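You operate a simulated robot arm through the tools that you are given. There is no shell and no other tool. Be economical: measure what you need, move in short steps, check, and stop when the job is done.

You are at the controls of a simulated robot arm. One attempt, no reset.

TASK
Put things in order on the top of the rewind table. At the end: the white bottle (marked "SOAP") stands where the teal grease tub stood; the grey steel block from the top of the rewind table stands where the white bottle stood; the green film roll from the top of the rewind table is on the small beige carton; the black cable plug stands on top of the grey dark mesh screen (marked "40"); the teal grease tub stands where the green film roll stood; whatever was shut is shut again. Leave all else as you found it, and nothing knocked over.
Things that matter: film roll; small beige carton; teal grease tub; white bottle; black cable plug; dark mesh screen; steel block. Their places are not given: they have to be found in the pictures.

Only the result counts: the job must be done as asked and must still hold three seconds after the hand-in. Knocking over, shifting, dropping, spilling or breaking anything else fails it.

THE ROBOT
A 7-joint arm with a two-finger parallel gripper, fixed in place. Base frame: the origin is at the foot of the arm, x ahead of it, y to its left, z up; the work surface is at about z = 0. Readings come in m, rad, newtons and seconds.
With the tool pointing down near the work surface it reaches from about 0.24 to 0.62 m from the base axis. Its first joint turns from -1.152 to 1.152 rad. Payload 2.6 kg.
The TCP is the grasp point between the finger pads, 0.03 m short of the fingertips. In the tool frame z runs along the fingers and y along their closing line. The gripper opens to 0.094 m. The fingers are 0.028 m wide and 0.01 m thick; the gripper's body (0.05 by 0.096 m) begins 0.055 m behind the TCP.
Orientation is that of the tool frame in the base frame, as a unit quaternion [x, y, z, w]. With the fingers straight down and closing along the base's y, the tool's x points along the base's -x, its y along +y and its z along -z.

THE INTERFACE
- The arm moves only by the tool move_arm. Its argument "targets" is one flat list of numbers, 7 for each row, row after row: the finger opening in mm, from 0 to 94, then the shift along the tool's x, y, z in mm, then the turn, a rotation vector about the tool's x, y, z in rad. In form: [grip, dx, dy, dz, rx, ry, rz, grip, dx, dy, dz, rx, ry, rz, ...]. A call has 1 to 8 rows; each row shifts and turns the commanded pose from where the row before left it, along the tool's axes as they then stand. A row lasts 0.2 s, in which the tool goes at most 0.05 m and 0.15 rad; a call with a longer step from one row to the next is refused whole, and so is a gripper value outside its range. A pose out of reach is approached as far as the arm can. The call stops where the force on the tool passes 40 N (or 10 N more than at its start, if that is more) or the arm is blocked; 0.2 s more then pass. The fingers move at their own pace (about 0.072 m/s each) and stop on an object; they squeeze with about 40 N. The grip force told is the motor's: it shows also when the fingers shut on nothing. Time passes only in rows, and 0.2 s behind the last, so rows that do not move let the fingers close. The reply holds the time, the measured pose of the TCP, the force on the tool along the base axes, the opening and the grip force, in the units named above and with some noise.
- Cameras (640 x 400 px; columns grow to the right, rows downward): "scene" is fixed at [0.041, 0.4353, 0.5636]; the picture's right is [-0.75, -0.66, 0.00], its down [-0.38, 0.43, -0.82] and it looks along [0.54, -0.61, -0.58] (base axes); focal length 265 px, centre (320, 200). "wrist" rides on the gripper at [-0.037, 0, -0.058] in the tool frame; the picture's right is [0.00, -1.00, 0.00], its down [0.97, 0.00, -0.24] and it looks along [0.24, 0.00, 0.97] (tool axes); focal length 218 px, centre (320, 200).
- grab_frame(camera): a new picture of that camera. The clock stands still meanwhile.
- probe_pixels(camera, pixels): for up to 12 pixels [column, row] of the newest picture of that camera ("zoom" is the newest enlarged one), the place [x, y, z] in the base frame of the surface seen there, good to about 0.002 m. The clock stands still meanwhile.
- zoom(camera, box): a new picture of the part [left, top, right, bottom] of that camera's present view, enlarged. The clock stands still meanwhile.
- sign_off(): hands the job in; it is judged then, once.

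Go step by step. Measure first, check grasps and placings, and put right what went wrong. The budget is 80 turns and 38 pictures, counting those below and the enlarged ones. Unless the task says otherwise, let go and move clear before handing in, and close with one line.

The tools are called after "Emit:" as name(argument=value, ...) on one line, values as JSON. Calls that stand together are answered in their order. move_arm: Moves the arm, as the interface text tells. Its arguments: {"type":"object","properties":{"targets":{"type":"array","items":{"type":"number"}}},"required":["targets"]} The other tools are called the same way: grab_frame (camera) takes a picture; probe_pixels (camera, pixels) gives the place of the surface under pixels of a picture; zoom (camera, box) takes an enlarged picture of a part of a camera's view; sign_off () hands the job in.

At the start:

```text
clock: 0.0
tcp_pos: [0.3238, -0.1062, 0.3913]
orientation: [0.001, 1.0, 0.0, 0.0]
contact_force: [0.5, 0.2, -0.1]
grip_width: 0.0941
grip_force: 0.0
```

scene: 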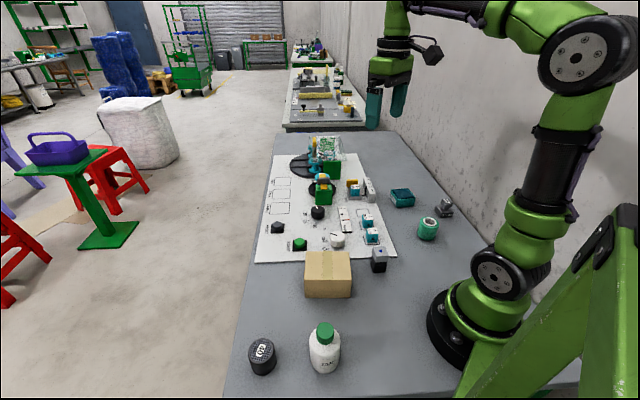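
wrist: 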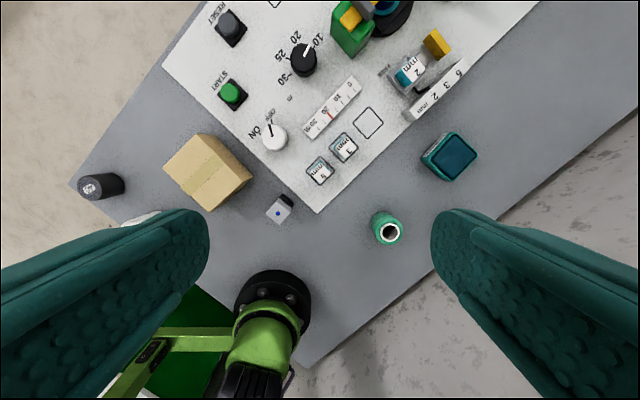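

The scene shows the bottle at (325,350), the "40" screen at (262,355), the carton at (328,275), the roll at (428,229), the tub at (402,197), and small grey or black things at (379,260) and (445,208). I'll enlarge these to tell them apart.

Emit:
zoom(camera="scene", box=[340, 170, 480, 280])

Emit:
zoom(camera="scene", box=[230, 240, 400, 390])

```text
3.64 times, centred on (410, 225) of scene
```

zoom: 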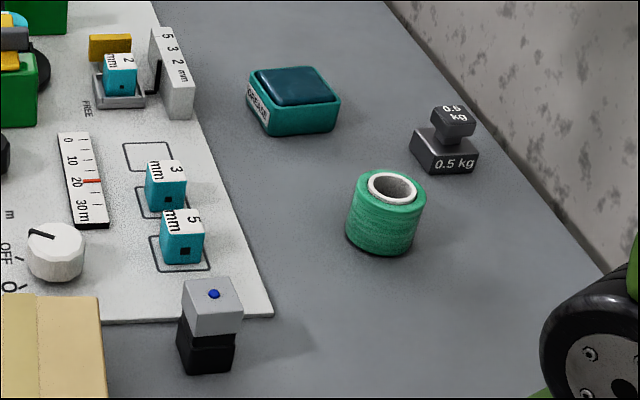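

```text
2.67 times, centred on (315, 315) of scene
```

zoom: 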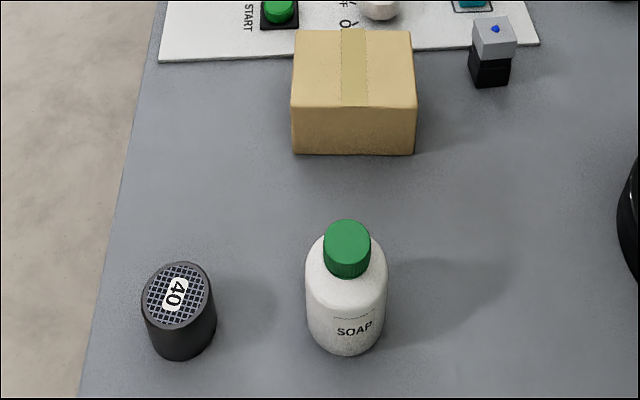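

The blue-dotted grey cube at (379,255) seems to sit on a black piece, perhaps the plug. I'll look closer from both cameras.

Emit:
zoom(camera="scene", box=[360, 236, 400, 280])

Emit:
zoom(camera="wrist", box=[255, 180, 315, 230])

Emit:
zoom(camera="scene", box=[250, 125, 410, 265])

Emit:
probe_pixels(camera="scene", pixels=[[379, 252], [379, 268], [428, 222], [428, 236], [402, 192], [325, 330], [325, 362], [262, 348], [262, 368], [328, 264], [328, 290], [300, 330]])

Emit:
probe_pixels(camera="wrist", pixels=[[275, 213], [291, 197], [388, 232], [455, 152], [455, 170], [164, 165], [205, 135], [252, 176], [211, 210], [84, 186], [430, 157], [471, 157]])

```text
9.09 times, centred on (380, 258) of scene
```

zoom: 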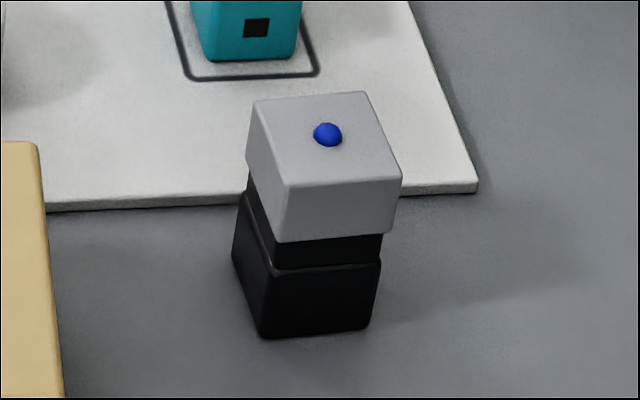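

```text
8.00 times, centred on (285, 205) of wrist
```

zoom: 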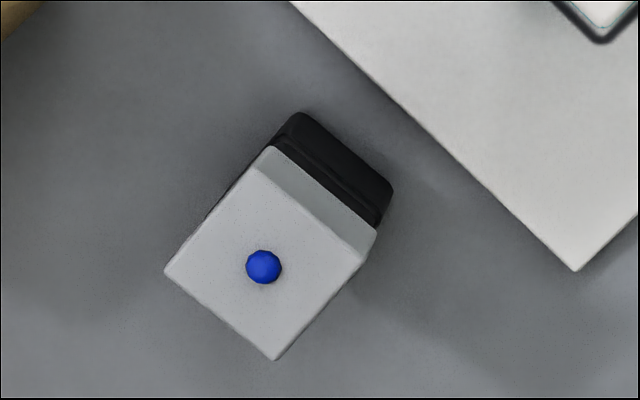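

```text
2.86 times, centred on (330, 195) of scene
```

zoom: 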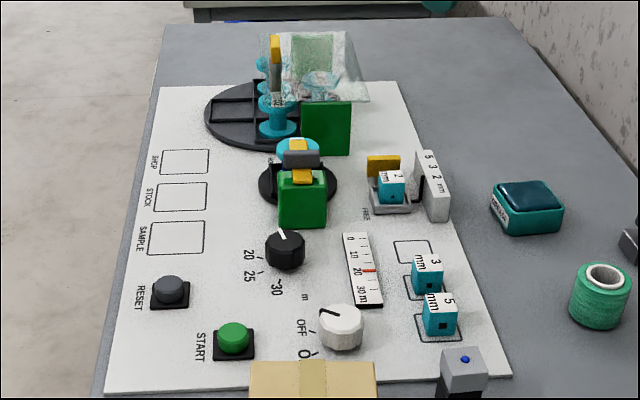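

```text
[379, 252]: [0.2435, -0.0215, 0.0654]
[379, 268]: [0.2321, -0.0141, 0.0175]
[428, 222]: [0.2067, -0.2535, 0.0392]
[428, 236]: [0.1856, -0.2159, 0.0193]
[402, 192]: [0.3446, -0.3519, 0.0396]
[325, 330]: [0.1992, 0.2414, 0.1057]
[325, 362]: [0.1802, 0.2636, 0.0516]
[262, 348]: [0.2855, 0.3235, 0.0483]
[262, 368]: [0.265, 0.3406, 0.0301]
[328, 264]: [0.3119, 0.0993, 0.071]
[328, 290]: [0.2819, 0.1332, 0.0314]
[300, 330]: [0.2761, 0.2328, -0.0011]
```

```text
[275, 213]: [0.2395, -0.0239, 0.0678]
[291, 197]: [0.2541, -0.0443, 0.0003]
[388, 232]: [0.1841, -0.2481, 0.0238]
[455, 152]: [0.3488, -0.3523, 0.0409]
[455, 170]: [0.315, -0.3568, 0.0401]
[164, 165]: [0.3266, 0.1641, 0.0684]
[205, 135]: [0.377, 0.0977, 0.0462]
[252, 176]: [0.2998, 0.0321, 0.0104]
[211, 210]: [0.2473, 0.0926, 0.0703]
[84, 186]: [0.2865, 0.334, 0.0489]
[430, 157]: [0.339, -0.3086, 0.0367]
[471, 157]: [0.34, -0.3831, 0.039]
```

The steel block rests on the black plug, and the other items are identified. I can go without a buffer: roll, tub, bottle, block, then plug. I'll move above the roll first for a close look.

Emit:
move_arm(targets=[94, 20.7, -22.3, 31.7, 0, 0, 0, 94, 20.7, -22.3, 31.7, 0, 0, 0, 94, 20.7, -22.3, 31.7, 0, 0, 0, 94, 20.7, -22.3, 31.7, 0, 0, 0, 94, 20.7, -22.3, 31.7, 0, 0, 0, 94, 20.7, -22.3, 31.7, 0, 0, 0])

Emit:
grab_frame(camera="wrist")

Emit:
zoom(camera="scene", box=[360, 170, 480, 245])

```text
clock: 1.4
tcp_pos: [0.1989, -0.2397, 0.1995]
orientation: [0.0, 1.0, 0.001, 0.001]
contact_force: [-1.1, -0.7, 0.4]
grip_width: 0.0939
grip_force: 0.0
```

```text
30 pictures are left
```

wrist: 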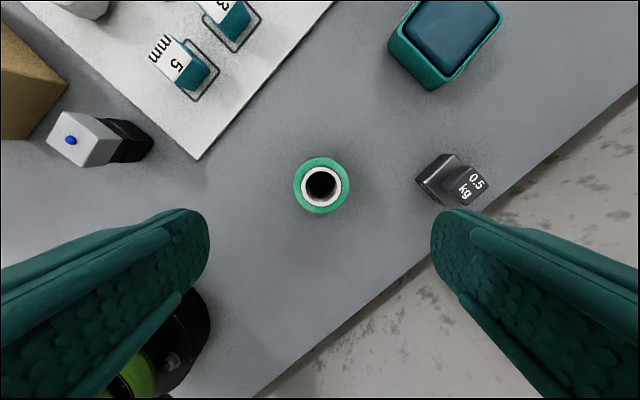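

```text
5.33 times, centred on (420, 208) of scene
```

zoom: 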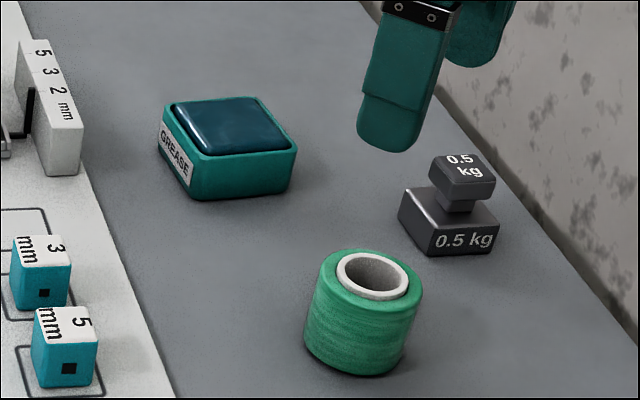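

The roll shows at (321,185) in the wrist view, with the 0.5 kg weight beside it at (455,180). I'll probe the roll, the weight and the tub edges.

Emit:
probe_pixels(camera="wrist", pixels=[[296, 184], [346, 184], [321, 160], [321, 209], [418, 178], [448, 203], [484, 188], [388, 50], [436, 89], [501, 15], [430, 78], [410, 40]])

Emit:
probe_pixels(camera="zoom", pixels=[[176, 103], [258, 99], [294, 146], [192, 157], [192, 196], [160, 148], [326, 290], [345, 275], [360, 372], [405, 292], [232, 125], [465, 250]])

```text
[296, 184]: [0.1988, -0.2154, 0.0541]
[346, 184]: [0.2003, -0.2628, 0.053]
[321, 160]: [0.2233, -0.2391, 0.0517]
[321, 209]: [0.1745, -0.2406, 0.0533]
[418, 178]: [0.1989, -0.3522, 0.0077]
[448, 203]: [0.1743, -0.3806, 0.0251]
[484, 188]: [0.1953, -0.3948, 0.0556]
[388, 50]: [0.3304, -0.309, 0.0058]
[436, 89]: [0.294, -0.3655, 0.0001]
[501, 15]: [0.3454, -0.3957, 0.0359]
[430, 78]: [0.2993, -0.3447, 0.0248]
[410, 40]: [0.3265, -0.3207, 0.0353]
```

```text
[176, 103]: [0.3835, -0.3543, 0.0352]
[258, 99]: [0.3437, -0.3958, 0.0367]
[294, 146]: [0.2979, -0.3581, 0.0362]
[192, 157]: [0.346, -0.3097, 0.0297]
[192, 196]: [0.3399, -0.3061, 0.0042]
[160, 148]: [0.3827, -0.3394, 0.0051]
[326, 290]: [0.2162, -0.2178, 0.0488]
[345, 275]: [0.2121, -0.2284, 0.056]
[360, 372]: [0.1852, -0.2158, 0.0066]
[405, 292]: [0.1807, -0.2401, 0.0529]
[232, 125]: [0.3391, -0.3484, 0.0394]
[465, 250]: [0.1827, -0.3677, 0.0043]
```

The roll is centred at (0.199, -0.239), about 49 mm across and 53 mm high, directly below the TCP. I'll descend and grip it.

Emit:
move_arm(targets=[94, 0, 0, 40, 0, 0, 0, 94, 0, 0, 40, 0, 0, 0, 94, 0, 0, 40, 0, 0, 0, 94, 0, 0, 39, 0, 0, 0, 94, 0, 0, 0, 0, 0, 0, 30, 0, 0, 0, 0, 0, 0, 30, 0, 0, 0, 0, 0, 0, 30, 0, 0, 0, 0, 0, 0])

```text
clock: 3.2
tcp_pos: [0.1993, -0.2392, 0.0419]
orientation: [0.0, 1.0, 0.0, 0.0]
contact_force: [0.4, 0.3, 0.0]
grip_width: 0.0542
grip_force: 39.6
```

Gripped at 54 mm. I'll lift, start towards the carton, and measure the carton from the scene camera.

Emit:
move_arm(targets=[30, 0, 0, -40, 0, 0, 0, 30, 0, 0, -40, 0, 0, 0, 30, 0, 0, -40, 0, 0, 0, 30, 0, 0, -40, 0, 0, 0, 30, -12, 44, 0, 0, 0, 0, 30, -12, 44, 0, 0, 0, 0, 30, -12, 44, 0, 0, 0, 0])

Emit:
zoom(camera="scene", box=[280, 235, 400, 310])

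```text
clock: 4.8
tcp_pos: [0.2351, -0.1052, 0.2005]
orientation: [0.001, 1.0, 0.0, 0.0]
contact_force: [0.6, -0.3, -1.4]
grip_width: 0.054
grip_force: 40.0
```

```text
5.33 times, centred on (340, 272) of scene
```

zoom: 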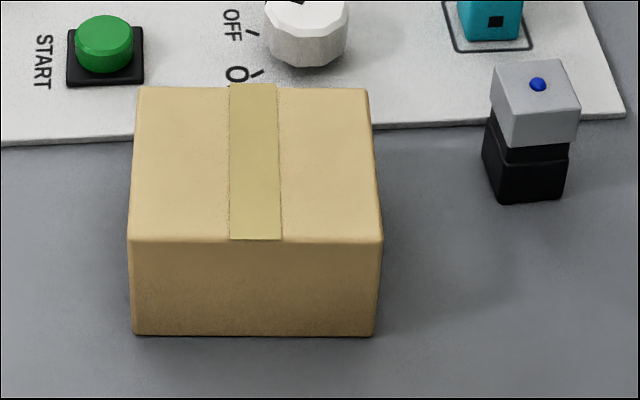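

Emit:
probe_pixels(camera="zoom", pixels=[[140, 90], [364, 91], [378, 236], [132, 236], [254, 160], [518, 133], [506, 69], [564, 67], [576, 104], [525, 195], [568, 160], [512, 162]])

```text
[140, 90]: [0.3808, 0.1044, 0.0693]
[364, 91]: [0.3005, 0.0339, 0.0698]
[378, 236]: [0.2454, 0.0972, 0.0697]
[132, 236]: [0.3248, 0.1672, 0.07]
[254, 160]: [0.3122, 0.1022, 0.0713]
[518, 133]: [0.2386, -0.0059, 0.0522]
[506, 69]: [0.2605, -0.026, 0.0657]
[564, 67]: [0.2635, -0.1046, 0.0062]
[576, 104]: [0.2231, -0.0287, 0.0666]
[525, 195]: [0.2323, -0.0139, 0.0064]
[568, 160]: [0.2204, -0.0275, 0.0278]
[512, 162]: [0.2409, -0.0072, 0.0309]
```

The carton top is centred at (0.313, 0.101), z 0.070. I'll bring the roll over it and lower to just above.

Emit:
move_arm(targets=[30, -15.6, 41.2, 0, 0, 0, 0, 30, -15.6, 41.2, 0, 0, 0, 0, 30, -15.6, 41.2, 0, 0, 0, 0, 30, -15.6, 41.2, 0, 0, 0, 0, 30, -15.6, 41.2, 0, 0, 0, 0, 30, 0, 0, 40, 0, 0, 0, 30, 0, 0, 40, 0, 0, 0, 30, 0, 0, 5, 0, 0, 0])

```text
clock: 6.6
tcp_pos: [0.3141, 0.0994, 0.1147]
orientation: [0.0, 1.0, 0.0, 0.001]
contact_force: [-0.3, -0.3, -2.0]
grip_width: 0.0541
grip_force: 39.9
```

The roll should be 2–3 mm above the carton. I'll ease it down, release, and rise.

Emit:
move_arm(targets=[30, 0, 0, 1.5, 0, 0, 0, 30, 0, 0, 1, 0, 0, 0, 64, 0, 0, 0, 0, 0, 0, 74, 0, 0, 0, 0, 0, 0, 74, 0, 0, -20, 0, 0, 0, 94, 0, 0, -40, 0, 0, 0, 94, 0, 0, -40, 0, 0, 0])

Emit:
zoom(camera="scene", box=[250, 180, 410, 310])

```text
clock: 8.2
tcp_pos: [0.3137, 0.0986, 0.2137]
orientation: [0.0, 1.0, 0.0, 0.0]
contact_force: [1.1, 0.6, 0.7]
grip_width: 0.094
grip_force: 0.2
```

```text
3.08 times, centred on (330, 245) of scene
```

zoom: 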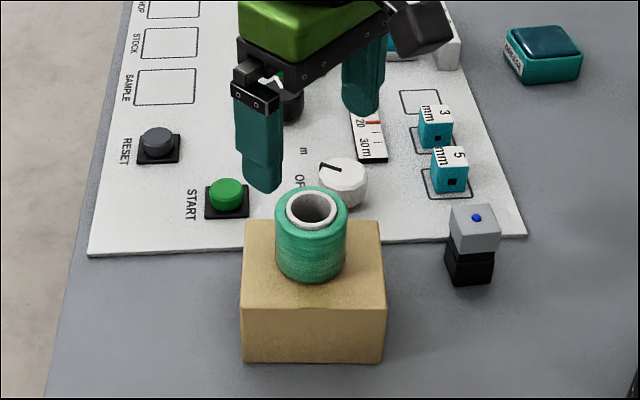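

The roll stands upright on the carton, near (310,235) in the zoom. Next is the tub, which is turned about 45°, so I'll fly over it and turn the tool.

Emit:
move_arm(targets=[94, -2.7, -45.2, 0, 0, 0, 0, 94, -2.7, -45.2, 0, 0, 0, 0, 94, -2.7, -45.2, 0, 0, 0, 0, 94, -2.7, -45.2, 0, 0, 0, 0, 94, -2.7, -45.2, 0, 0, 0, 0, 94, -2.7, -45.2, 0, 0, 0, 0, 94, -2.7, -45.2, 0, 0, 0, 0, 94, -2.7, -45.2, 0, 0, 0, 0])

Emit:
move_arm(targets=[94, -2.7, -45.2, 0, 0, 0, 0, 94, -2.7, -45.2, 0, 0, 0, 0, 94, 0, 0, 0, 0, 0, 0.131, 94, 0, 0, 0, 0, 0, 0.131, 94, 0, 0, 0, 0, 0, 0.131, 94, 0, 0, 0, 0, 0, 0.131, 94, 0, 0, 0, 0, 0, 0.131, 94, 0, 0, 0, 0, 0, 0.13])

Emit:
grab_frame(camera="wrist")

```text
clock: 10.0
tcp_pos: [0.3348, -0.2644, 0.2143]
orientation: [0.0, 1.0, -0.001, 0.0]
contact_force: [0.2, -0.3, 0.2]
grip_width: 0.0941
grip_force: 0.1
```

```text
clock: 11.8
tcp_pos: [0.3398, -0.3531, 0.2155]
orientation: [0.385, 0.923, 0.001, 0.0]
contact_force: [0.1, -0.3, 0.2]
grip_width: 0.094
grip_force: 0.1
```

```text
26 pictures are left
```

wrist: 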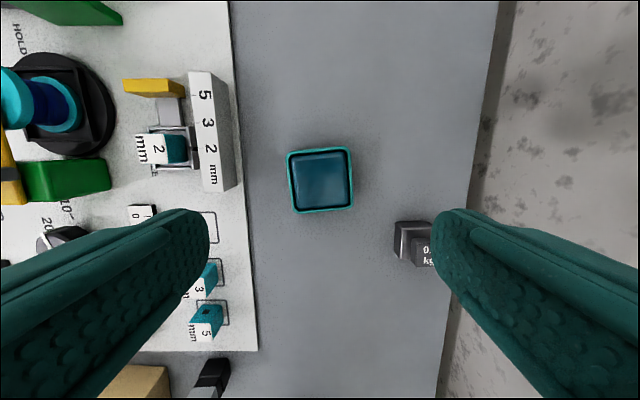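

The tub sits at about (320,180), turned a further 6° or so. I'll probe its edges and corners.

Emit:
probe_pixels(camera="wrist", pixels=[[289, 157], [350, 149], [353, 206], [298, 212], [321, 180], [319, 152], [325, 208], [293, 185], [352, 178], [395, 225], [240, 200], [232, 75]])

```text
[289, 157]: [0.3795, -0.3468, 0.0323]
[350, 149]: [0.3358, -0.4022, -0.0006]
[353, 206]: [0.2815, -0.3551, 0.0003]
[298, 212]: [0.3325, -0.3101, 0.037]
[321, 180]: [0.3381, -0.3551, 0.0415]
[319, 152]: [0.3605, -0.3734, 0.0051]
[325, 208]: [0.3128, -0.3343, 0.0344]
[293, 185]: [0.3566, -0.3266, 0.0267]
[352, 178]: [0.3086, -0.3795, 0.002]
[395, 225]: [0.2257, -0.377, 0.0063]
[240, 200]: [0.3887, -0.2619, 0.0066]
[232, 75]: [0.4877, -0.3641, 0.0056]
```

The tub is about 60 mm square, centred near (0.340, -0.354), with its axis at 50°. I'll turn back by 0.1 rad, descend and close.

Emit:
move_arm(targets=[94, 0, 0, 0, 0, 0, -0.1, 94, 0, -1, 45, 0, 0, 0, 94, 0, 0, 45, 0, 0, 0, 94, 0, 0, 45, 0, 0, 0, 94, 0, 0, 40, 0, 0, 0, 94, 0, 0, 5, 0, 0, 0])

Emit:
move_arm(targets=[70, 0, 0, 0, 0, 0, 0, 40, 0, 0, 0, 0, 0, 0, 40, 0, 0, 0, 0, 0, 0, 40, 0, 0, 0, 0, 0, 0])

```text
clock: 13.2
tcp_pos: [0.3397, -0.3548, 0.0326]
orientation: [0.337, 0.942, 0.0, 0.0]
contact_force: [1.0, 0.1, 0.7]
grip_width: 0.0939
grip_force: 0.0
```

```text
clock: 14.2
tcp_pos: [0.3394, -0.3545, 0.0333]
orientation: [0.336, 0.942, 0.001, -0.001]
contact_force: [0.0, -0.2, 0.3]
grip_width: 0.0741
grip_force: 39.6
```

The opening of 74 mm is wider than I measured, so I'll look before lifting.

Emit:
grab_frame(camera="wrist")

Emit:
zoom(camera="scene", box=[360, 150, 460, 220])

```text
25 pictures are left
```

wrist: 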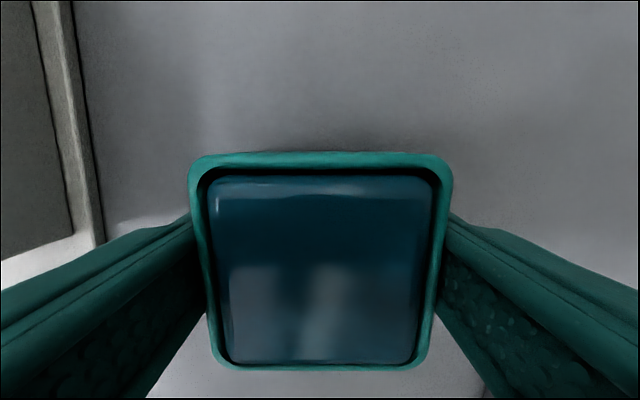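

```text
5.71 times, centred on (410, 185) of scene
```

zoom: 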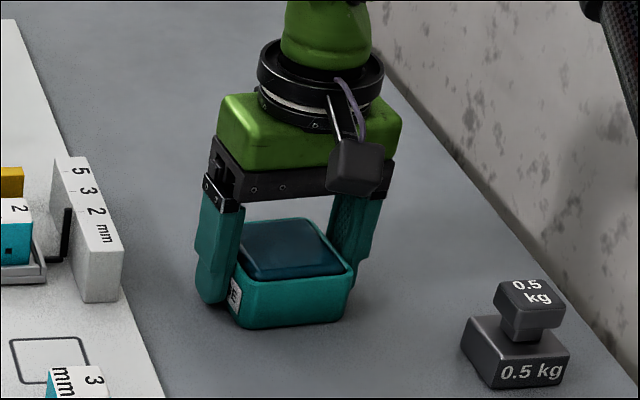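

The pads are flush on the tub's sides and it's a true 67 mm square, so the grip is sound. I'll lift, shift 183 mm along the tool x to the roll's old spot, and lower it.

Emit:
move_arm(targets=[40, 0, 0, -45, 0, 0, 0, 40, 0, 0, -45, 0, 0, 0, 40, 45.8, 0, 0, 0, 0, 0, 40, 45.8, 0, 0, 0, 0, 0, 40, 45.8, 0, 0, 0, 0, 0, 40, 45.8, 0, 0, 0, 0, 0, 40, 0, 0, 45, 0, 0, 0, 40, 0, 0, 30, 0, 0, 0])

```text
clock: 16.0
tcp_pos: [0.1972, -0.2371, 0.0487]
orientation: [0.336, 0.942, 0.001, 0.0]
contact_force: [-0.4, -0.6, -3.0]
grip_width: 0.0743
grip_force: 40.0
```

It's almost on target. I'll trim 1.5 mm, set it down, release and rise.

Emit:
move_arm(targets=[40, -1.5, -0.6, 8, 0, 0, 0, 40, 0, 0, 6, 0, 0, 0, 40, 0, 0, 1, 0, 0, 0, 94, 0, 0, 0, 0, 0, 0, 94, 0, 0, 0, 0, 0, 0, 94, 0, 0, -40, 0, 0, 0, 94, 0, 0, -45, 0, 0, 0, 94, 0, 0, -45, 0, 0, 0])

Emit:
grab_frame(camera="wrist")

Emit:
zoom(camera="scene", box=[260, 300, 380, 385])

```text
clock: 17.8
tcp_pos: [0.1976, -0.24, 0.1637]
orientation: [0.337, 0.942, 0.0, 0.0]
contact_force: [-0.1, 0.7, 0.3]
grip_width: 0.0942
grip_force: 0.0
```

```text
23 pictures are left
```

wrist: 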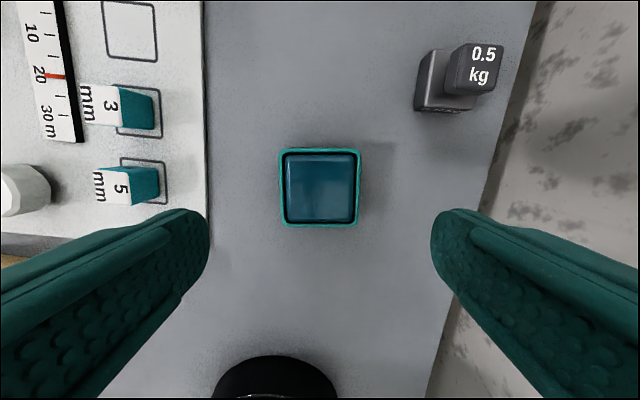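

```text
4.71 times, centred on (320, 342) of scene
```

zoom: 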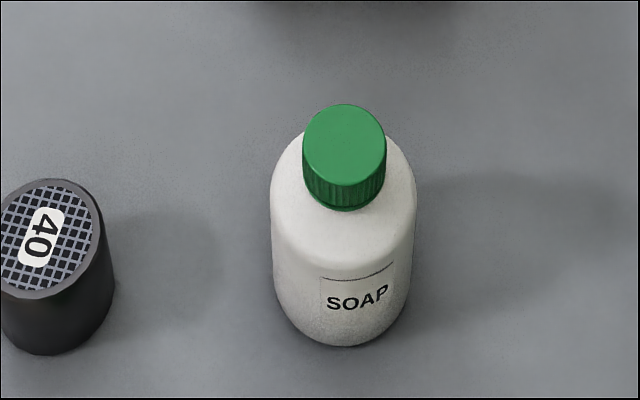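

The tub is down and upright at the roll's old place. Now I'll measure the bottle.

Emit:
probe_pixels(camera="zoom", pixels=[[345, 145], [308, 140], [382, 140], [345, 108], [345, 183], [344, 230], [280, 230], [410, 230], [343, 300], [343, 340], [290, 320], [398, 318]])

Emit:
probe_pixels(camera="wrist", pixels=[[282, 151], [359, 151], [283, 225], [356, 225], [320, 190]])

```text
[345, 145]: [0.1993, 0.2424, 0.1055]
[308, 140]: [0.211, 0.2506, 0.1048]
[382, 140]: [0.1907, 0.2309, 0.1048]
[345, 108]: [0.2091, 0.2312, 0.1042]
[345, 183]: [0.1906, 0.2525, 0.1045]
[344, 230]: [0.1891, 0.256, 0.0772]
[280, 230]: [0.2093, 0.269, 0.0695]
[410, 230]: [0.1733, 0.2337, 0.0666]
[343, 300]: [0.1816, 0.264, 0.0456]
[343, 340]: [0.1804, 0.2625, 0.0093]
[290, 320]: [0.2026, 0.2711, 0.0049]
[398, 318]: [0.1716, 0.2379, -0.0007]
```

```text
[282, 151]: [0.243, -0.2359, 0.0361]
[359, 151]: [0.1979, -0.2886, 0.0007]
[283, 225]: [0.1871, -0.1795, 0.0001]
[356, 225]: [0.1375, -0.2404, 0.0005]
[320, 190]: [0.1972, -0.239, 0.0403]
```

The bottle is centred at (0.200, 0.2415), its cap top at z 0.105, its body about 58 mm across. I'll untwist the tool, rise, and swing round the base towards it.

Emit:
move_arm(targets=[94, 0, 0, -10, 0, 0, -0.137, 94, 0, 0, -10, 0, 0, -0.137, 94, 0, 0, -10, 0, 0, -0.137, 94, 0, 0, -10, 0, 0, -0.137, 94, 0, 0, -10, 0, 0, -0.137, 94, -35, 35, 0, 0, 0, 0, 94, -35, 35, 0, 0, 0, 0, 94, -35, 35, 0, 0, 0, 0])

Emit:
move_arm(targets=[94, 0, 47, 0, 0, 0, 0, 94, 0, 47, 0, 0, 0, 0, 94, 0, 47, 0, 0, 0, 0, 94, 0, 47, 0, 0, 0, 0, 94, 0, 47, 0, 0, 0, 0, 94, 26, 35, 0, 0, 0, 0, 94, 26, 35, 0, 0, 0, 0, 94, 26, 35, 0, 0, 0, 0])

```text
clock: 19.6
tcp_pos: [0.3038, -0.1331, 0.2147]
orientation: [0.0, 1.0, 0.001, 0.0]
contact_force: [-0.1, 0.2, 0.0]
grip_width: 0.094
grip_force: 0.1
```

```text
clock: 21.4
tcp_pos: [0.2249, 0.2043, 0.2139]
orientation: [0.001, 1.0, 0.0, 0.001]
contact_force: [-0.2, 0.7, -0.4]
grip_width: 0.0943
grip_force: 0.1
```

At (0.225, 0.204). I'll move over the bottle and look.

Emit:
move_arm(targets=[94, 25, 37, 0, 0, 0, 0])

Emit:
grab_frame(camera="wrist")

Emit:
probe_pixels(camera="wrist", pixels=[[320, 180], [320, 200], [320, 220], [300, 200], [340, 200]])

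```text
clock: 21.8
tcp_pos: [0.1991, 0.2427, 0.2138]
orientation: [0.001, 1.0, 0.0, 0.0]
contact_force: [-0.1, 0.3, 0.7]
grip_width: 0.0942
grip_force: 0.1
```

```text
21 pictures are left
```

wrist: 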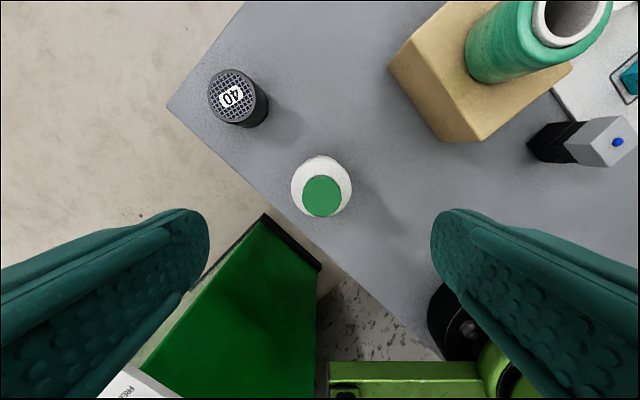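

```text
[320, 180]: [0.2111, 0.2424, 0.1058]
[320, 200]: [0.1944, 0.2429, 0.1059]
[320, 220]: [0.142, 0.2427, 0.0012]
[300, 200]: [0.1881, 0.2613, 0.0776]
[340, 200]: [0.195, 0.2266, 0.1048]
```

The cap centre at (322,196) puts the bottle at (0.199, 0.2415), directly below. I'll descend to z 0.062 and grip.

Emit:
move_arm(targets=[94, 0, -1, 45, 0, 0, 0, 94, 0, 0, 45, 0, 0, 0, 94, 0, 0, 45, 0, 0, 0, 94, 0, 0, 17, 0, 0, 0, 60, 0, 0, 0, 0, 0, 0, 30, 0, 0, 0, 0, 0, 0, 30, 0, 0, 0, 0, 0, 0, 30, 0, 0, 0, 0, 0, 0])

```text
clock: 23.6
tcp_pos: [0.2022, 0.2419, 0.0638]
orientation: [0.0, 1.0, 0.001, 0.0]
contact_force: [-0.3, -0.2, -0.3]
grip_width: 0.058
grip_force: 39.7
```

Gripped at 58 mm, as expected. I'll lift high and carry it round to the tub's old place.

Emit:
move_arm(targets=[30, 0, 0, -40, 0, 0, 0, 30, 0, 0, -40, 0, 0, 0, 30, 0, 0, -40, 0, 0, 0, 30, 0, 0, -40, 0, 0, 0, 30, 0, 0, -40, 0, 0, 0, 30, -30, -35, 0, 0, 0, 0, 30, -30, -35, 0, 0, 0, 0, 30, -30, -35, 0, 0, 0, 0])

Emit:
move_arm(targets=[30, -5, -45, 0, 0, 0, 0, 30, -5, -45, 0, 0, 0, 0, 30, -5, -45, 0, 0, 0, 0, 30, -5, -45, 0, 0, 0, 0, 30, -5, -45, 0, 0, 0, 0, 30, -5, -45, 0, 0, 0, 0, 30, -5, -45, 0, 0, 0, 0, 30, -5, -45, 0, 0, 0, 0])

```text
clock: 25.4
tcp_pos: [0.292, 0.1374, 0.261]
orientation: [-0.001, 1.0, 0.001, 0.0]
contact_force: [0.3, 0.3, -1.4]
grip_width: 0.0578
grip_force: 40.0
```

```text
clock: 27.2
tcp_pos: [0.3279, -0.225, 0.2621]
orientation: [0.0, 1.0, 0.0, 0.0]
contact_force: [0.0, 0.3, -1.8]
grip_width: 0.0575
grip_force: 39.7
```

On course. I'll finish the shift to (0.3405, -0.355) and lower to just above the table.

Emit:
move_arm(targets=[30, -4.2, -43.3, 0, 0, 0, 0, 30, -4.2, -43.3, 0, 0, 0, 0, 30, -4.2, -43.3, 0, 0, 0, 0, 30, 0, 0, 45, 0, 0, 0, 30, 0, 0, 45, 0, 0, 0, 30, 0, 0, 45, 0, 0, 0, 30, 0, 0, 45, 0, 0, 0, 30, 0, 0, 10, 0, 0, 0])

```text
clock: 29.0
tcp_pos: [0.3416, -0.353, 0.0715]
orientation: [0.001, 1.0, 0.0, 0.0]
contact_force: [0.6, 0.1, -2.4]
grip_width: 0.0567
grip_force: 39.8
```

The bottle's base should be about 8 mm up. I'll ease it down, open, and rise.

Emit:
move_arm(targets=[30, 0, -1.5, 5, 0, 0, 0, 30, 0, 0, 2, 0, 0, 0, 30, 0, 0, 1.5, 0, 0, 0])

Emit:
zoom(camera="scene", box=[360, 130, 460, 220])

```text
clock: 29.8
tcp_pos: [0.3428, -0.3549, 0.0633]
orientation: [0.0, 1.0, -0.001, 0.0]
contact_force: [-0.4, 0.2, -2.4]
grip_width: 0.0571
grip_force: 39.8
```

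```text
4.44 times, centred on (410, 175) of scene
```

zoom: 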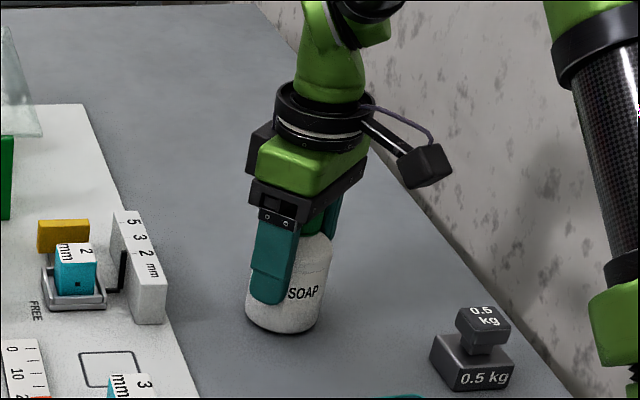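

The bottle is upright, but the -2.4 N means its weight still hangs on the gripper. I'll lower 2 mm more.

Emit:
move_arm(targets=[30, 0, 0, 1, 0, 0, 0, 30, 0, 0, 1, 0, 0, 0, 30, 0, 0, 0, 0, 0, 0])

```text
clock: 30.6
tcp_pos: [0.3439, -0.3556, 0.0612]
orientation: [-0.001, 1.0, 0.0, 0.0]
contact_force: [-0.6, 1.3, 1.9]
grip_width: 0.0568
grip_force: 40.2
```

Now it's in contact (+1.9 N). I'll release and rise clear.

Emit:
move_arm(targets=[70, 0, 0, 0, 0, 0, 0, 94, 0, 0, 0, 0, 0, 0, 94, 0, 0, 0, 0, 0, 0, 94, 0, 0, -20, 0, 0, 0, 94, 0, 0, -45, 0, 0, 0, 94, 0, 0, -45, 0, 0, 0, 94, 0, 0, -45, 0, 0, 0])

Emit:
grab_frame(camera="wrist")

```text
clock: 32.2
tcp_pos: [0.3437, -0.3561, 0.216]
orientation: [0.0, 1.0, 0.0, 0.0]
contact_force: [0.5, 0.1, -0.1]
grip_width: 0.0936
grip_force: 0.0
```

```text
19 pictures are left
```

wrist: 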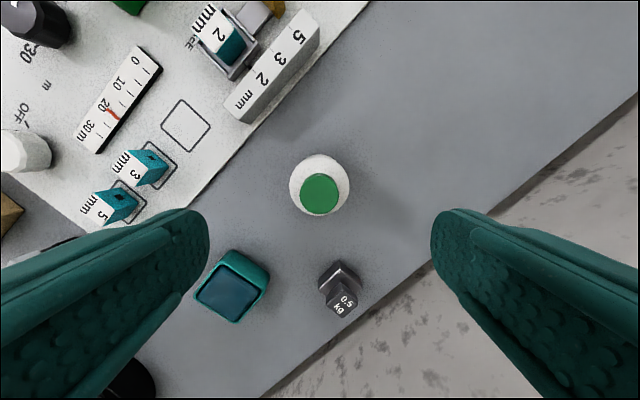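

The bottle stands at (320,185), free and upright. Next I'll fly over the steel block for a close measurement.

Emit:
move_arm(targets=[94, 11, 41.5, 0, 0, 0, 0, 94, 11, 41.5, 0, 0, 0, 0, 94, 11, 41.5, 0, 0, 0, 0, 94, 11, 41.5, 0, 0, 0, 0, 94, 11, 41.5, 0, 0, 0, 0, 94, 11, 41.5, 0, 0, 0, 0, 94, 11, 41.5, 0, 0, 0, 0, 94, 15, 41.5, 20, 0, 0, 0])

Emit:
zoom(camera="wrist", box=[240, 130, 400, 230])

```text
clock: 34.0
tcp_pos: [0.2499, -0.0217, 0.1964]
orientation: [0.0, 1.0, 0.0, 0.0]
contact_force: [-0.1, -0.4, 0.0]
grip_width: 0.0943
grip_force: 0.1
```

```text
4.00 times, centred on (320, 180) of wrist
```

zoom: 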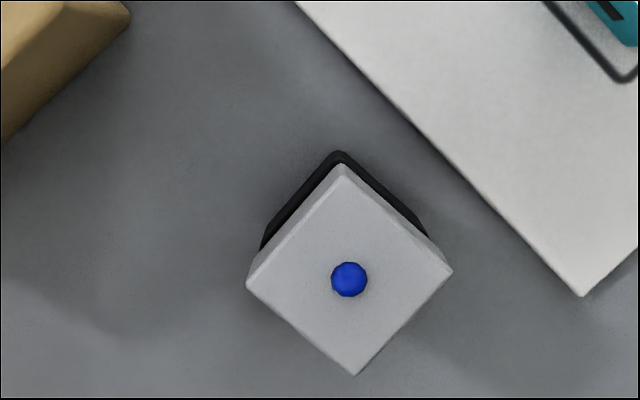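

Emit:
probe_pixels(camera="zoom", pixels=[[348, 278], [341, 170], [444, 271], [353, 368], [254, 281], [338, 155], [262, 245], [422, 230], [395, 225], [300, 225], [300, 322], [400, 315]])

Emit:
zoom(camera="scene", box=[360, 236, 400, 280])

```text
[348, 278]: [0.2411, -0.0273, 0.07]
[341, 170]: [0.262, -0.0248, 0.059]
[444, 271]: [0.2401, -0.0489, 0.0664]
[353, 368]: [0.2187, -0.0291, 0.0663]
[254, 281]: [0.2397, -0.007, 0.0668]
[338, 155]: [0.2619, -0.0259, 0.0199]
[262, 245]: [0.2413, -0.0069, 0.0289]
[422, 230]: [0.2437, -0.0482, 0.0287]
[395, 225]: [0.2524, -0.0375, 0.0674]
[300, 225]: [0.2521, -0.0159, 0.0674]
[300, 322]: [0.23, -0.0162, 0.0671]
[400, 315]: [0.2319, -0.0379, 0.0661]
```

```text
9.09 times, centred on (380, 258) of scene
```

zoom: 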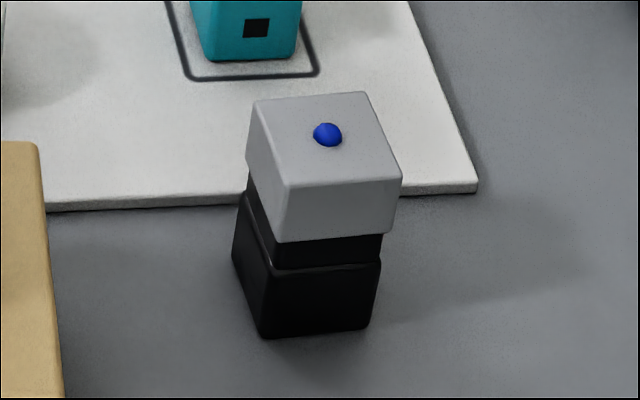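

The block top is centred at (0.240, -0.0275), z 0.067, about 30 mm wide and turned roughly 45°. I'll align, then come down so the tips stay above the plug (TCP z 0.075).

Emit:
move_arm(targets=[60, 9.7, -5.8, 0, 0, 0, 0, 60, 0, 0, 0, 0, 0, -0.14, 60, 0, 0, 0, 0, 0, -0.14, 60, 0, 0, 0, 0, 0, -0.14, 60, 0, 0, 0, 0, 0, -0.14, 60, 0, 0, 0, 0, 0, -0.14, 60, 0, 0, 0, 0, 0, -0.138, 60, 0, 0, 40, 0, 0, 0])

Emit:
grab_frame(camera="wrist")

```text
clock: 35.8
tcp_pos: [0.2411, -0.0279, 0.1566]
orientation: [-0.409, 0.913, 0.0, 0.001]
contact_force: [0.0, -0.2, 0.0]
grip_width: 0.0598
grip_force: 0.0
```

```text
16 pictures are left
```

wrist: 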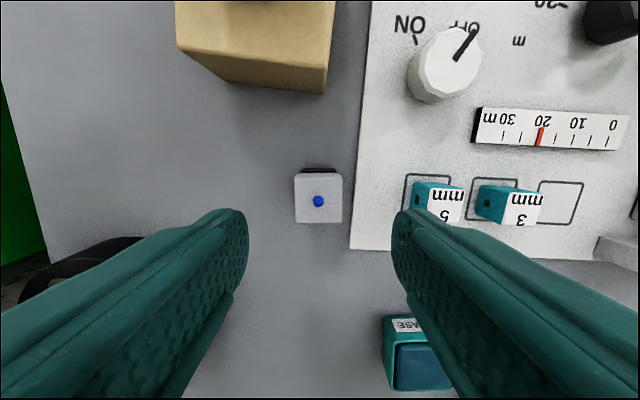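

The jaws are square to the block at (318,200). I'll descend 82 mm and close.

Emit:
move_arm(targets=[60, 0, 0, 40, 0, 0, 0, 60, 0, 0, 40, 0, 0, 0, 60, 0, 0, 1.5, 0, 0, 0, 45, 0, 0, 0, 0, 0, 0, 15, 0, 0, 0, 0, 0, 0, 15, 0, 0, 0, 0, 0, 0, 15, 0, 0, 0, 0, 0, 0])

Emit:
zoom(camera="scene", box=[340, 210, 430, 280])

```text
clock: 37.4
tcp_pos: [0.2422, -0.0283, 0.0753]
orientation: [-0.407, 0.913, 0.0, 0.0]
contact_force: [0.2, -0.6, 0.0]
grip_width: 0.0306
grip_force: 39.4
```

```text
5.71 times, centred on (385, 245) of scene
```

zoom: 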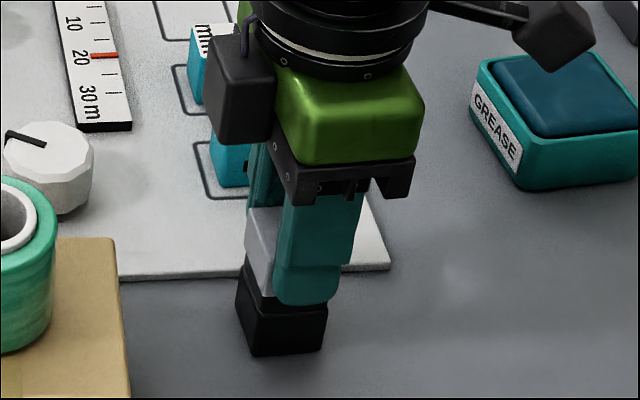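

The block is held and the plug is untouched beneath. I'll lift and carry it towards the bottle's old place.

Emit:
move_arm(targets=[15, 0, 0, -15, 0, 0, 0, 15, 0, 0, -35, 0, 0, 0, 15, 0, 0, -40, 0, 0, 0, 15, 0, 0, -40, 0, 0, 0, 15, -41.2, 19, 0, 0, 0, 0, 15, -41.2, 19, 0, 0, 0, 0, 15, -41.2, 19, 0, 0, 0, 0])

Emit:
zoom(camera="scene", box=[240, 230, 400, 380])

```text
clock: 39.0
tcp_pos: [0.2825, 0.1017, 0.2064]
orientation: [-0.407, 0.913, 0.0, 0.0]
contact_force: [-0.7, 0.2, -0.8]
grip_width: 0.0308
grip_force: 40.2
```

```text
2.67 times, centred on (320, 305) of scene
```

zoom: 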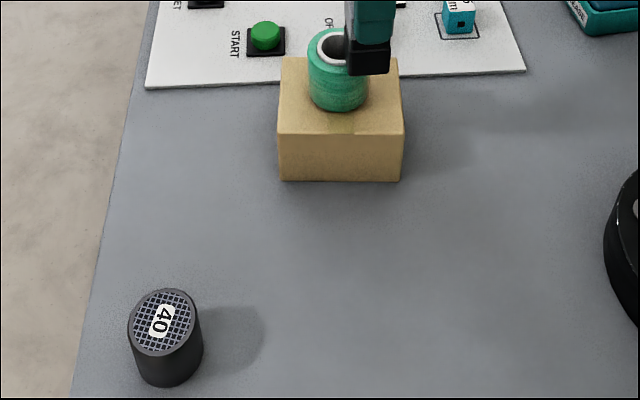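

The plug came up together with the block: the black piece at (370,62) hangs under the grip and its place on the table is empty. I'll look closely before deciding.

Emit:
zoom(camera="scene", box=[350, 205, 410, 265])

```text
6.67 times, centred on (380, 235) of scene
```

zoom: 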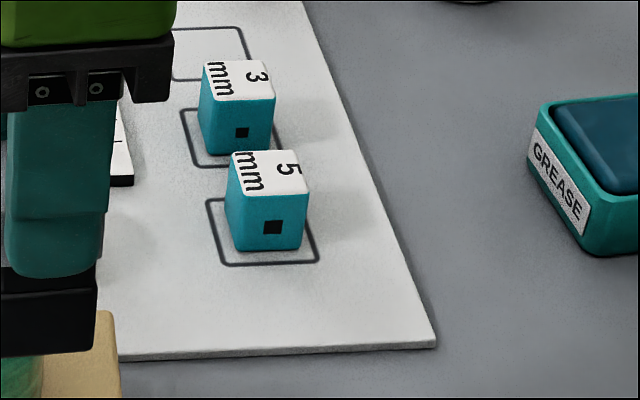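

The plug rises with the block, either because the tips touched its collar or because the two cling together. I'll set the stack down in free space near (0.26, 0.21) and retry with a higher grip.

Emit:
move_arm(targets=[15, 0, 0, -20, 0, 0, 0, 15, -21.9, 29.7, 0, 0, 0, 0, 15, -21.9, 29.7, 0, 0, 0, 0, 15, -21.9, 29.7, 0, 0, 0, 0, 15, 0, 0, 45, 0, 0, 0, 15, 0, 0, 45, 0, 0, 0, 15, 0, 0, 45, 0, 0, 0])

Emit:
zoom(camera="scene", box=[270, 260, 370, 340])

```text
clock: 40.6
tcp_pos: [0.2601, 0.2099, 0.09]
orientation: [-0.406, 0.914, -0.001, 0.0]
contact_force: [-0.2, 0.0, 1.0]
grip_width: 0.0309
grip_force: 40.0
```

```text
5.00 times, centred on (320, 300) of scene
```

zoom: 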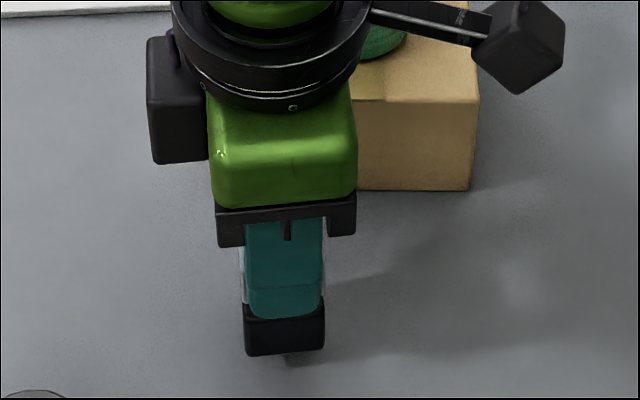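

The stack hangs straight. I'll lower it 14–15 mm to the table.

Emit:
move_arm(targets=[15, 0, 0, 10, 0, 0, 0, 15, 0, 0, 4, 0, 0, 0, 15, 0, 0, 1, 0, 0, 0])

```text
clock: 41.4
tcp_pos: [0.2599, 0.2096, 0.0737]
orientation: [-0.406, 0.914, 0.0, 0.001]
contact_force: [-0.4, 0.0, 3.0]
grip_width: 0.031
grip_force: 39.9
```

Contact is made (+3 N). I'll open, rise 13 mm, and regrip only the block's upper half.

Emit:
move_arm(targets=[50, 0, 0, 0, 0, 0, 0, 50, 0, 0, 0, 0, 0, 0, 50, 0, 0, -13, 0, 0, 0, 15, 0, 0, 0, 0, 0, 0, 15, 0, 0, 0, 0, 0, 0, 15, 0, 0, 0, 0, 0, 0, 15, 0, 0, -10, 0, 0, 0, 15, 0, 0, -25, 0, 0, 0])

Emit:
zoom(camera="scene", box=[270, 260, 370, 340])

```text
clock: 43.2
tcp_pos: [0.2585, 0.2088, 0.1237]
orientation: [-0.408, 0.913, 0.001, 0.0]
contact_force: [0.0, 0.2, -0.8]
grip_width: 0.031
grip_force: 39.7
```

```text
5.00 times, centred on (320, 300) of scene
```

zoom: 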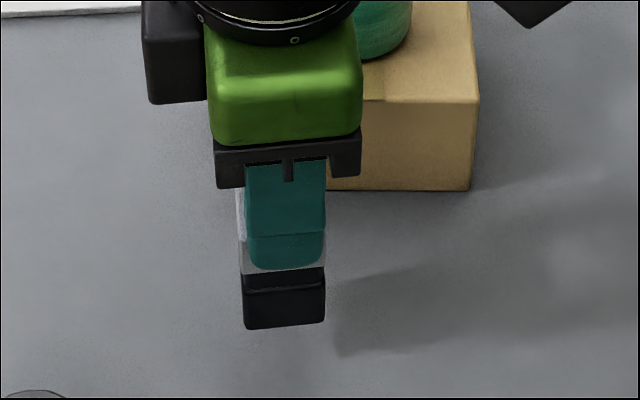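

The stack still comes up as one with a clean grip on the grey part alone, so the pieces cling or are joined. I'll bring it nearer the scene camera and also check the panel for another steel block.

Emit:
move_arm(targets=[15, 0, 0, -45, 0, 0, 0, 15, 0, 0, -45, 0, 0, 0, 15, 0, 0, -45, 0, 0, 0])

Emit:
grab_frame(camera="scene")

```text
clock: 44.0
tcp_pos: [0.2586, 0.2091, 0.2594]
orientation: [-0.408, 0.913, 0.0, 0.0]
contact_force: [1.2, -0.1, 0.0]
grip_width: 0.0309
grip_force: 39.9
```

```text
10 pictures are left
```

scene: 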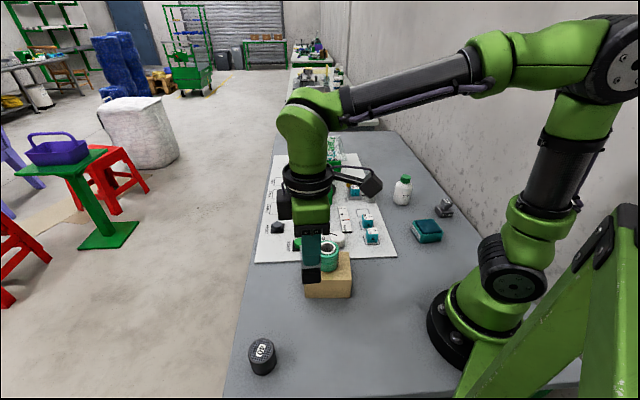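

Everything else stands well. I'll zoom on the held stack at (311,265).

Emit:
zoom(camera="scene", box=[290, 228, 338, 288])

Emit:
probe_pixels(camera="scene", pixels=[[403, 181], [427, 227], [328, 244], [312, 277]])

```text
6.67 times, centred on (314, 258) of scene
```

zoom: 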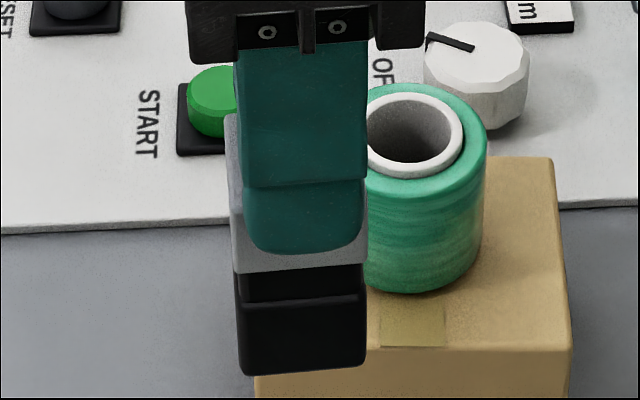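

```text
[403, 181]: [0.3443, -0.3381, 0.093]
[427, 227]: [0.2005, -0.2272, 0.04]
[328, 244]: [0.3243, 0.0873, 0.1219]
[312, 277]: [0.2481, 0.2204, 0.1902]
```

The grey part and the black part look flush and coaxial, but clung together. I'll set the stack down again, press lightly and twist, to see if the parts turn against each other.

Emit:
move_arm(targets=[15, 0, 0, 45, 0, 0, 0, 15, 0, 0, 45, 0, 0, 0, 15, 0, 0, 45, 0, 0, 0, 15, 0, 0, 30, 0, 0, 0, 15, 0, 0, 6, 0, 0, 0, 15, 0, 0, 1.5, 0, 0, 0, 15, 0, 0, 1.5, 0, 0, 0])

```text
clock: 45.6
tcp_pos: [0.2618, 0.2101, 0.0859]
orientation: [-0.407, 0.914, 0.001, 0.002]
contact_force: [-2.2, -2.7, 31.3]
grip_width: 0.0308
grip_force: 39.8
```

It's pressed on the table with 31 N. Now I'll twist about half a radian under load.

Emit:
move_arm(targets=[15, 0, 0, 0, 0, 0, 0.13, 15, 0, 0, 0, 0, 0, 0.13, 15, 0, 0, 0, 0, 0, 0.13, 15, 0, 0, 0, 0, 0, 0.13, 15, 0, 0, -10, 0, 0, 0, 15, 0, 0, -40, 0, 0, 0])

Emit:
zoom(camera="scene", box=[280, 255, 360, 335])

```text
clock: 47.0
tcp_pos: [0.2602, 0.2096, 0.1336]
orientation: [-0.158, 0.987, 0.0, 0.0]
contact_force: [-0.1, 0.7, -0.7]
grip_width: 0.031
grip_force: 40.2
```

```text
5.00 times, centred on (320, 295) of scene
```

zoom: 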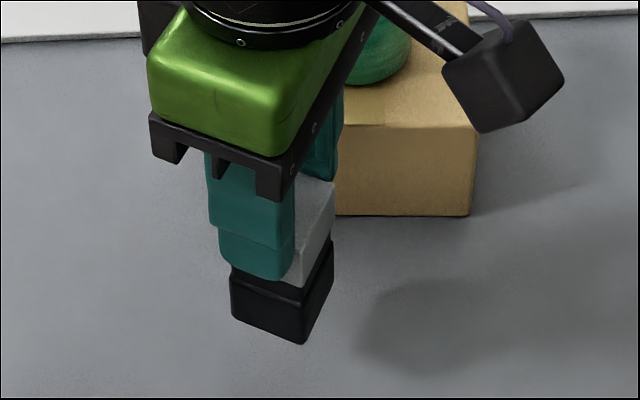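

The black part turned exactly with the grey part, still flush, and the pair weighs under 1 N. One more separation test: press at about 30 N and drag sideways 20 mm.

Emit:
move_arm(targets=[15, 0, 0, 40, 0, 0, 0, 15, 0, 0, 7, 0, 0, 0, 15, 0, 0, 1.5, 0, 0, 0, 15, 0, 0, 1, 0, 0, 0])

Emit:
move_arm(targets=[15, 6, 0, 0, 0, 0, 0, 15, 7, 0, 0, 0, 0, 0, 15, 7, 0, 0, 0, 0, 0])

Emit:
move_arm(targets=[15, 0, 0, -10, 0, 0, 0, 15, 0, 0, -40, 0, 0, 0])

Emit:
zoom(camera="scene", box=[290, 265, 370, 345])

```text
clock: 48.0
tcp_pos: [0.2595, 0.2106, 0.0855]
orientation: [-0.157, 0.988, 0.0, 0.0]
contact_force: [-5.8, -3.3, 18.9]
grip_width: 0.0311
grip_force: 39.8
```

```text
clock: 48.8
tcp_pos: [0.241, 0.2038, 0.0848]
orientation: [-0.158, 0.987, 0.001, 0.002]
contact_force: [4.0, 0.9, 10.4]
grip_width: 0.0308
grip_force: 39.9
```

```text
clock: 49.4
tcp_pos: [0.2392, 0.2044, 0.1332]
orientation: [-0.158, 0.987, 0.0, -0.001]
contact_force: [0.0, -1.2, -0.9]
grip_width: 0.0307
grip_force: 39.8
```

```text
5.00 times, centred on (330, 305) of scene
```

zoom: 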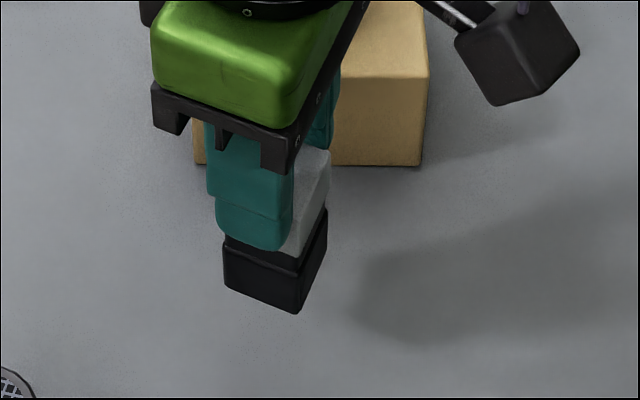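

Still rigidly one piece: no shift between grey and black. One last idea is that the blue dot might be a release button, so I'll set it down and press the dot with closed fingertips.

Emit:
move_arm(targets=[15, 0, 0, 40, 0, 0, 0, 15, 0, 0, 7.5, 0, 0, 0, 50, 0, 0, 0, 0, 0, 0, 50, 0, 0, 0, 0, 0, 0, 50, 0, 0, -45, 0, 0, 0, 0, 0, 0, 0, 0, 0, 0, 0, 0, 0, 0, 0, 0, 0, 0, 0, 0, 0, 0, 0, 0])

Emit:
move_arm(targets=[0, 0, 0, 25, 0, 0, 0, 0, 0, 0, 3, 0, 0, 0, 0, 0, 0, 2, 0, 0, 0, 0, 0, 0, 1.5, 0, 0, 0, 0, 0, 0, 1.5, 0, 0, 0])

```text
clock: 51.2
tcp_pos: [0.2402, 0.205, 0.132]
orientation: [-0.158, 0.987, 0.0, 0.0]
contact_force: [0.5, 0.2, -0.2]
grip_width: 0.0
grip_force: 33.0
```

```text
clock: 52.4
tcp_pos: [0.2401, 0.2033, 0.0995]
orientation: [-0.158, 0.987, 0.0, 0.0]
contact_force: [-0.5, -1.0, 0.4]
grip_width: 0.0
grip_force: 33.2
```

Emit:
move_arm(targets=[0, 0, 0, 1.5, 0, 0, 0, 0, 0, 0, 1.5, 0, 0, 0, 0, 0, 0, 1, 0, 0, 0])

```text
clock: 53.2
tcp_pos: [0.2408, 0.204, 0.0958]
orientation: [-0.157, 0.988, -0.001, 0.001]
contact_force: [-4.0, -1.2, 17.0]
grip_width: 0.0
grip_force: 33.3
```

Pressed with 17 N. Now I'll reopen, regrip the grey part high, lift and check.

Emit:
move_arm(targets=[0, 0, 0, -20, 0, 0, 0, 50, 0, 0, 0, 0, 0, 0, 50, 0, 0, 0, 0, 0, 0, 50, 0, 0, 11, 0, 0, 0, 15, 0, 0, 0, 0, 0, 0, 15, 0, 0, 0, 0, 0, 0, 15, 0, 0, 0, 0, 0, 0, 15, 0, 0, -45, 0, 0, 0])

Emit:
zoom(camera="scene", box=[290, 265, 370, 345])

```text
clock: 55.0
tcp_pos: [0.2406, 0.2024, 0.1489]
orientation: [-0.157, 0.988, 0.001, 0.001]
contact_force: [-0.2, -0.2, 0.0]
grip_width: 0.0149
grip_force: 0.0
```

```text
5.00 times, centred on (330, 305) of scene
```

zoom: 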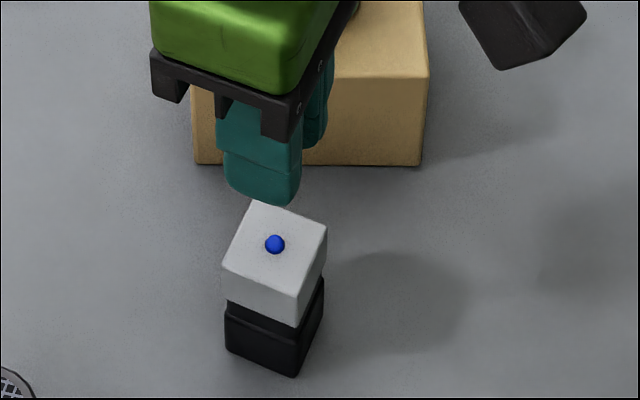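

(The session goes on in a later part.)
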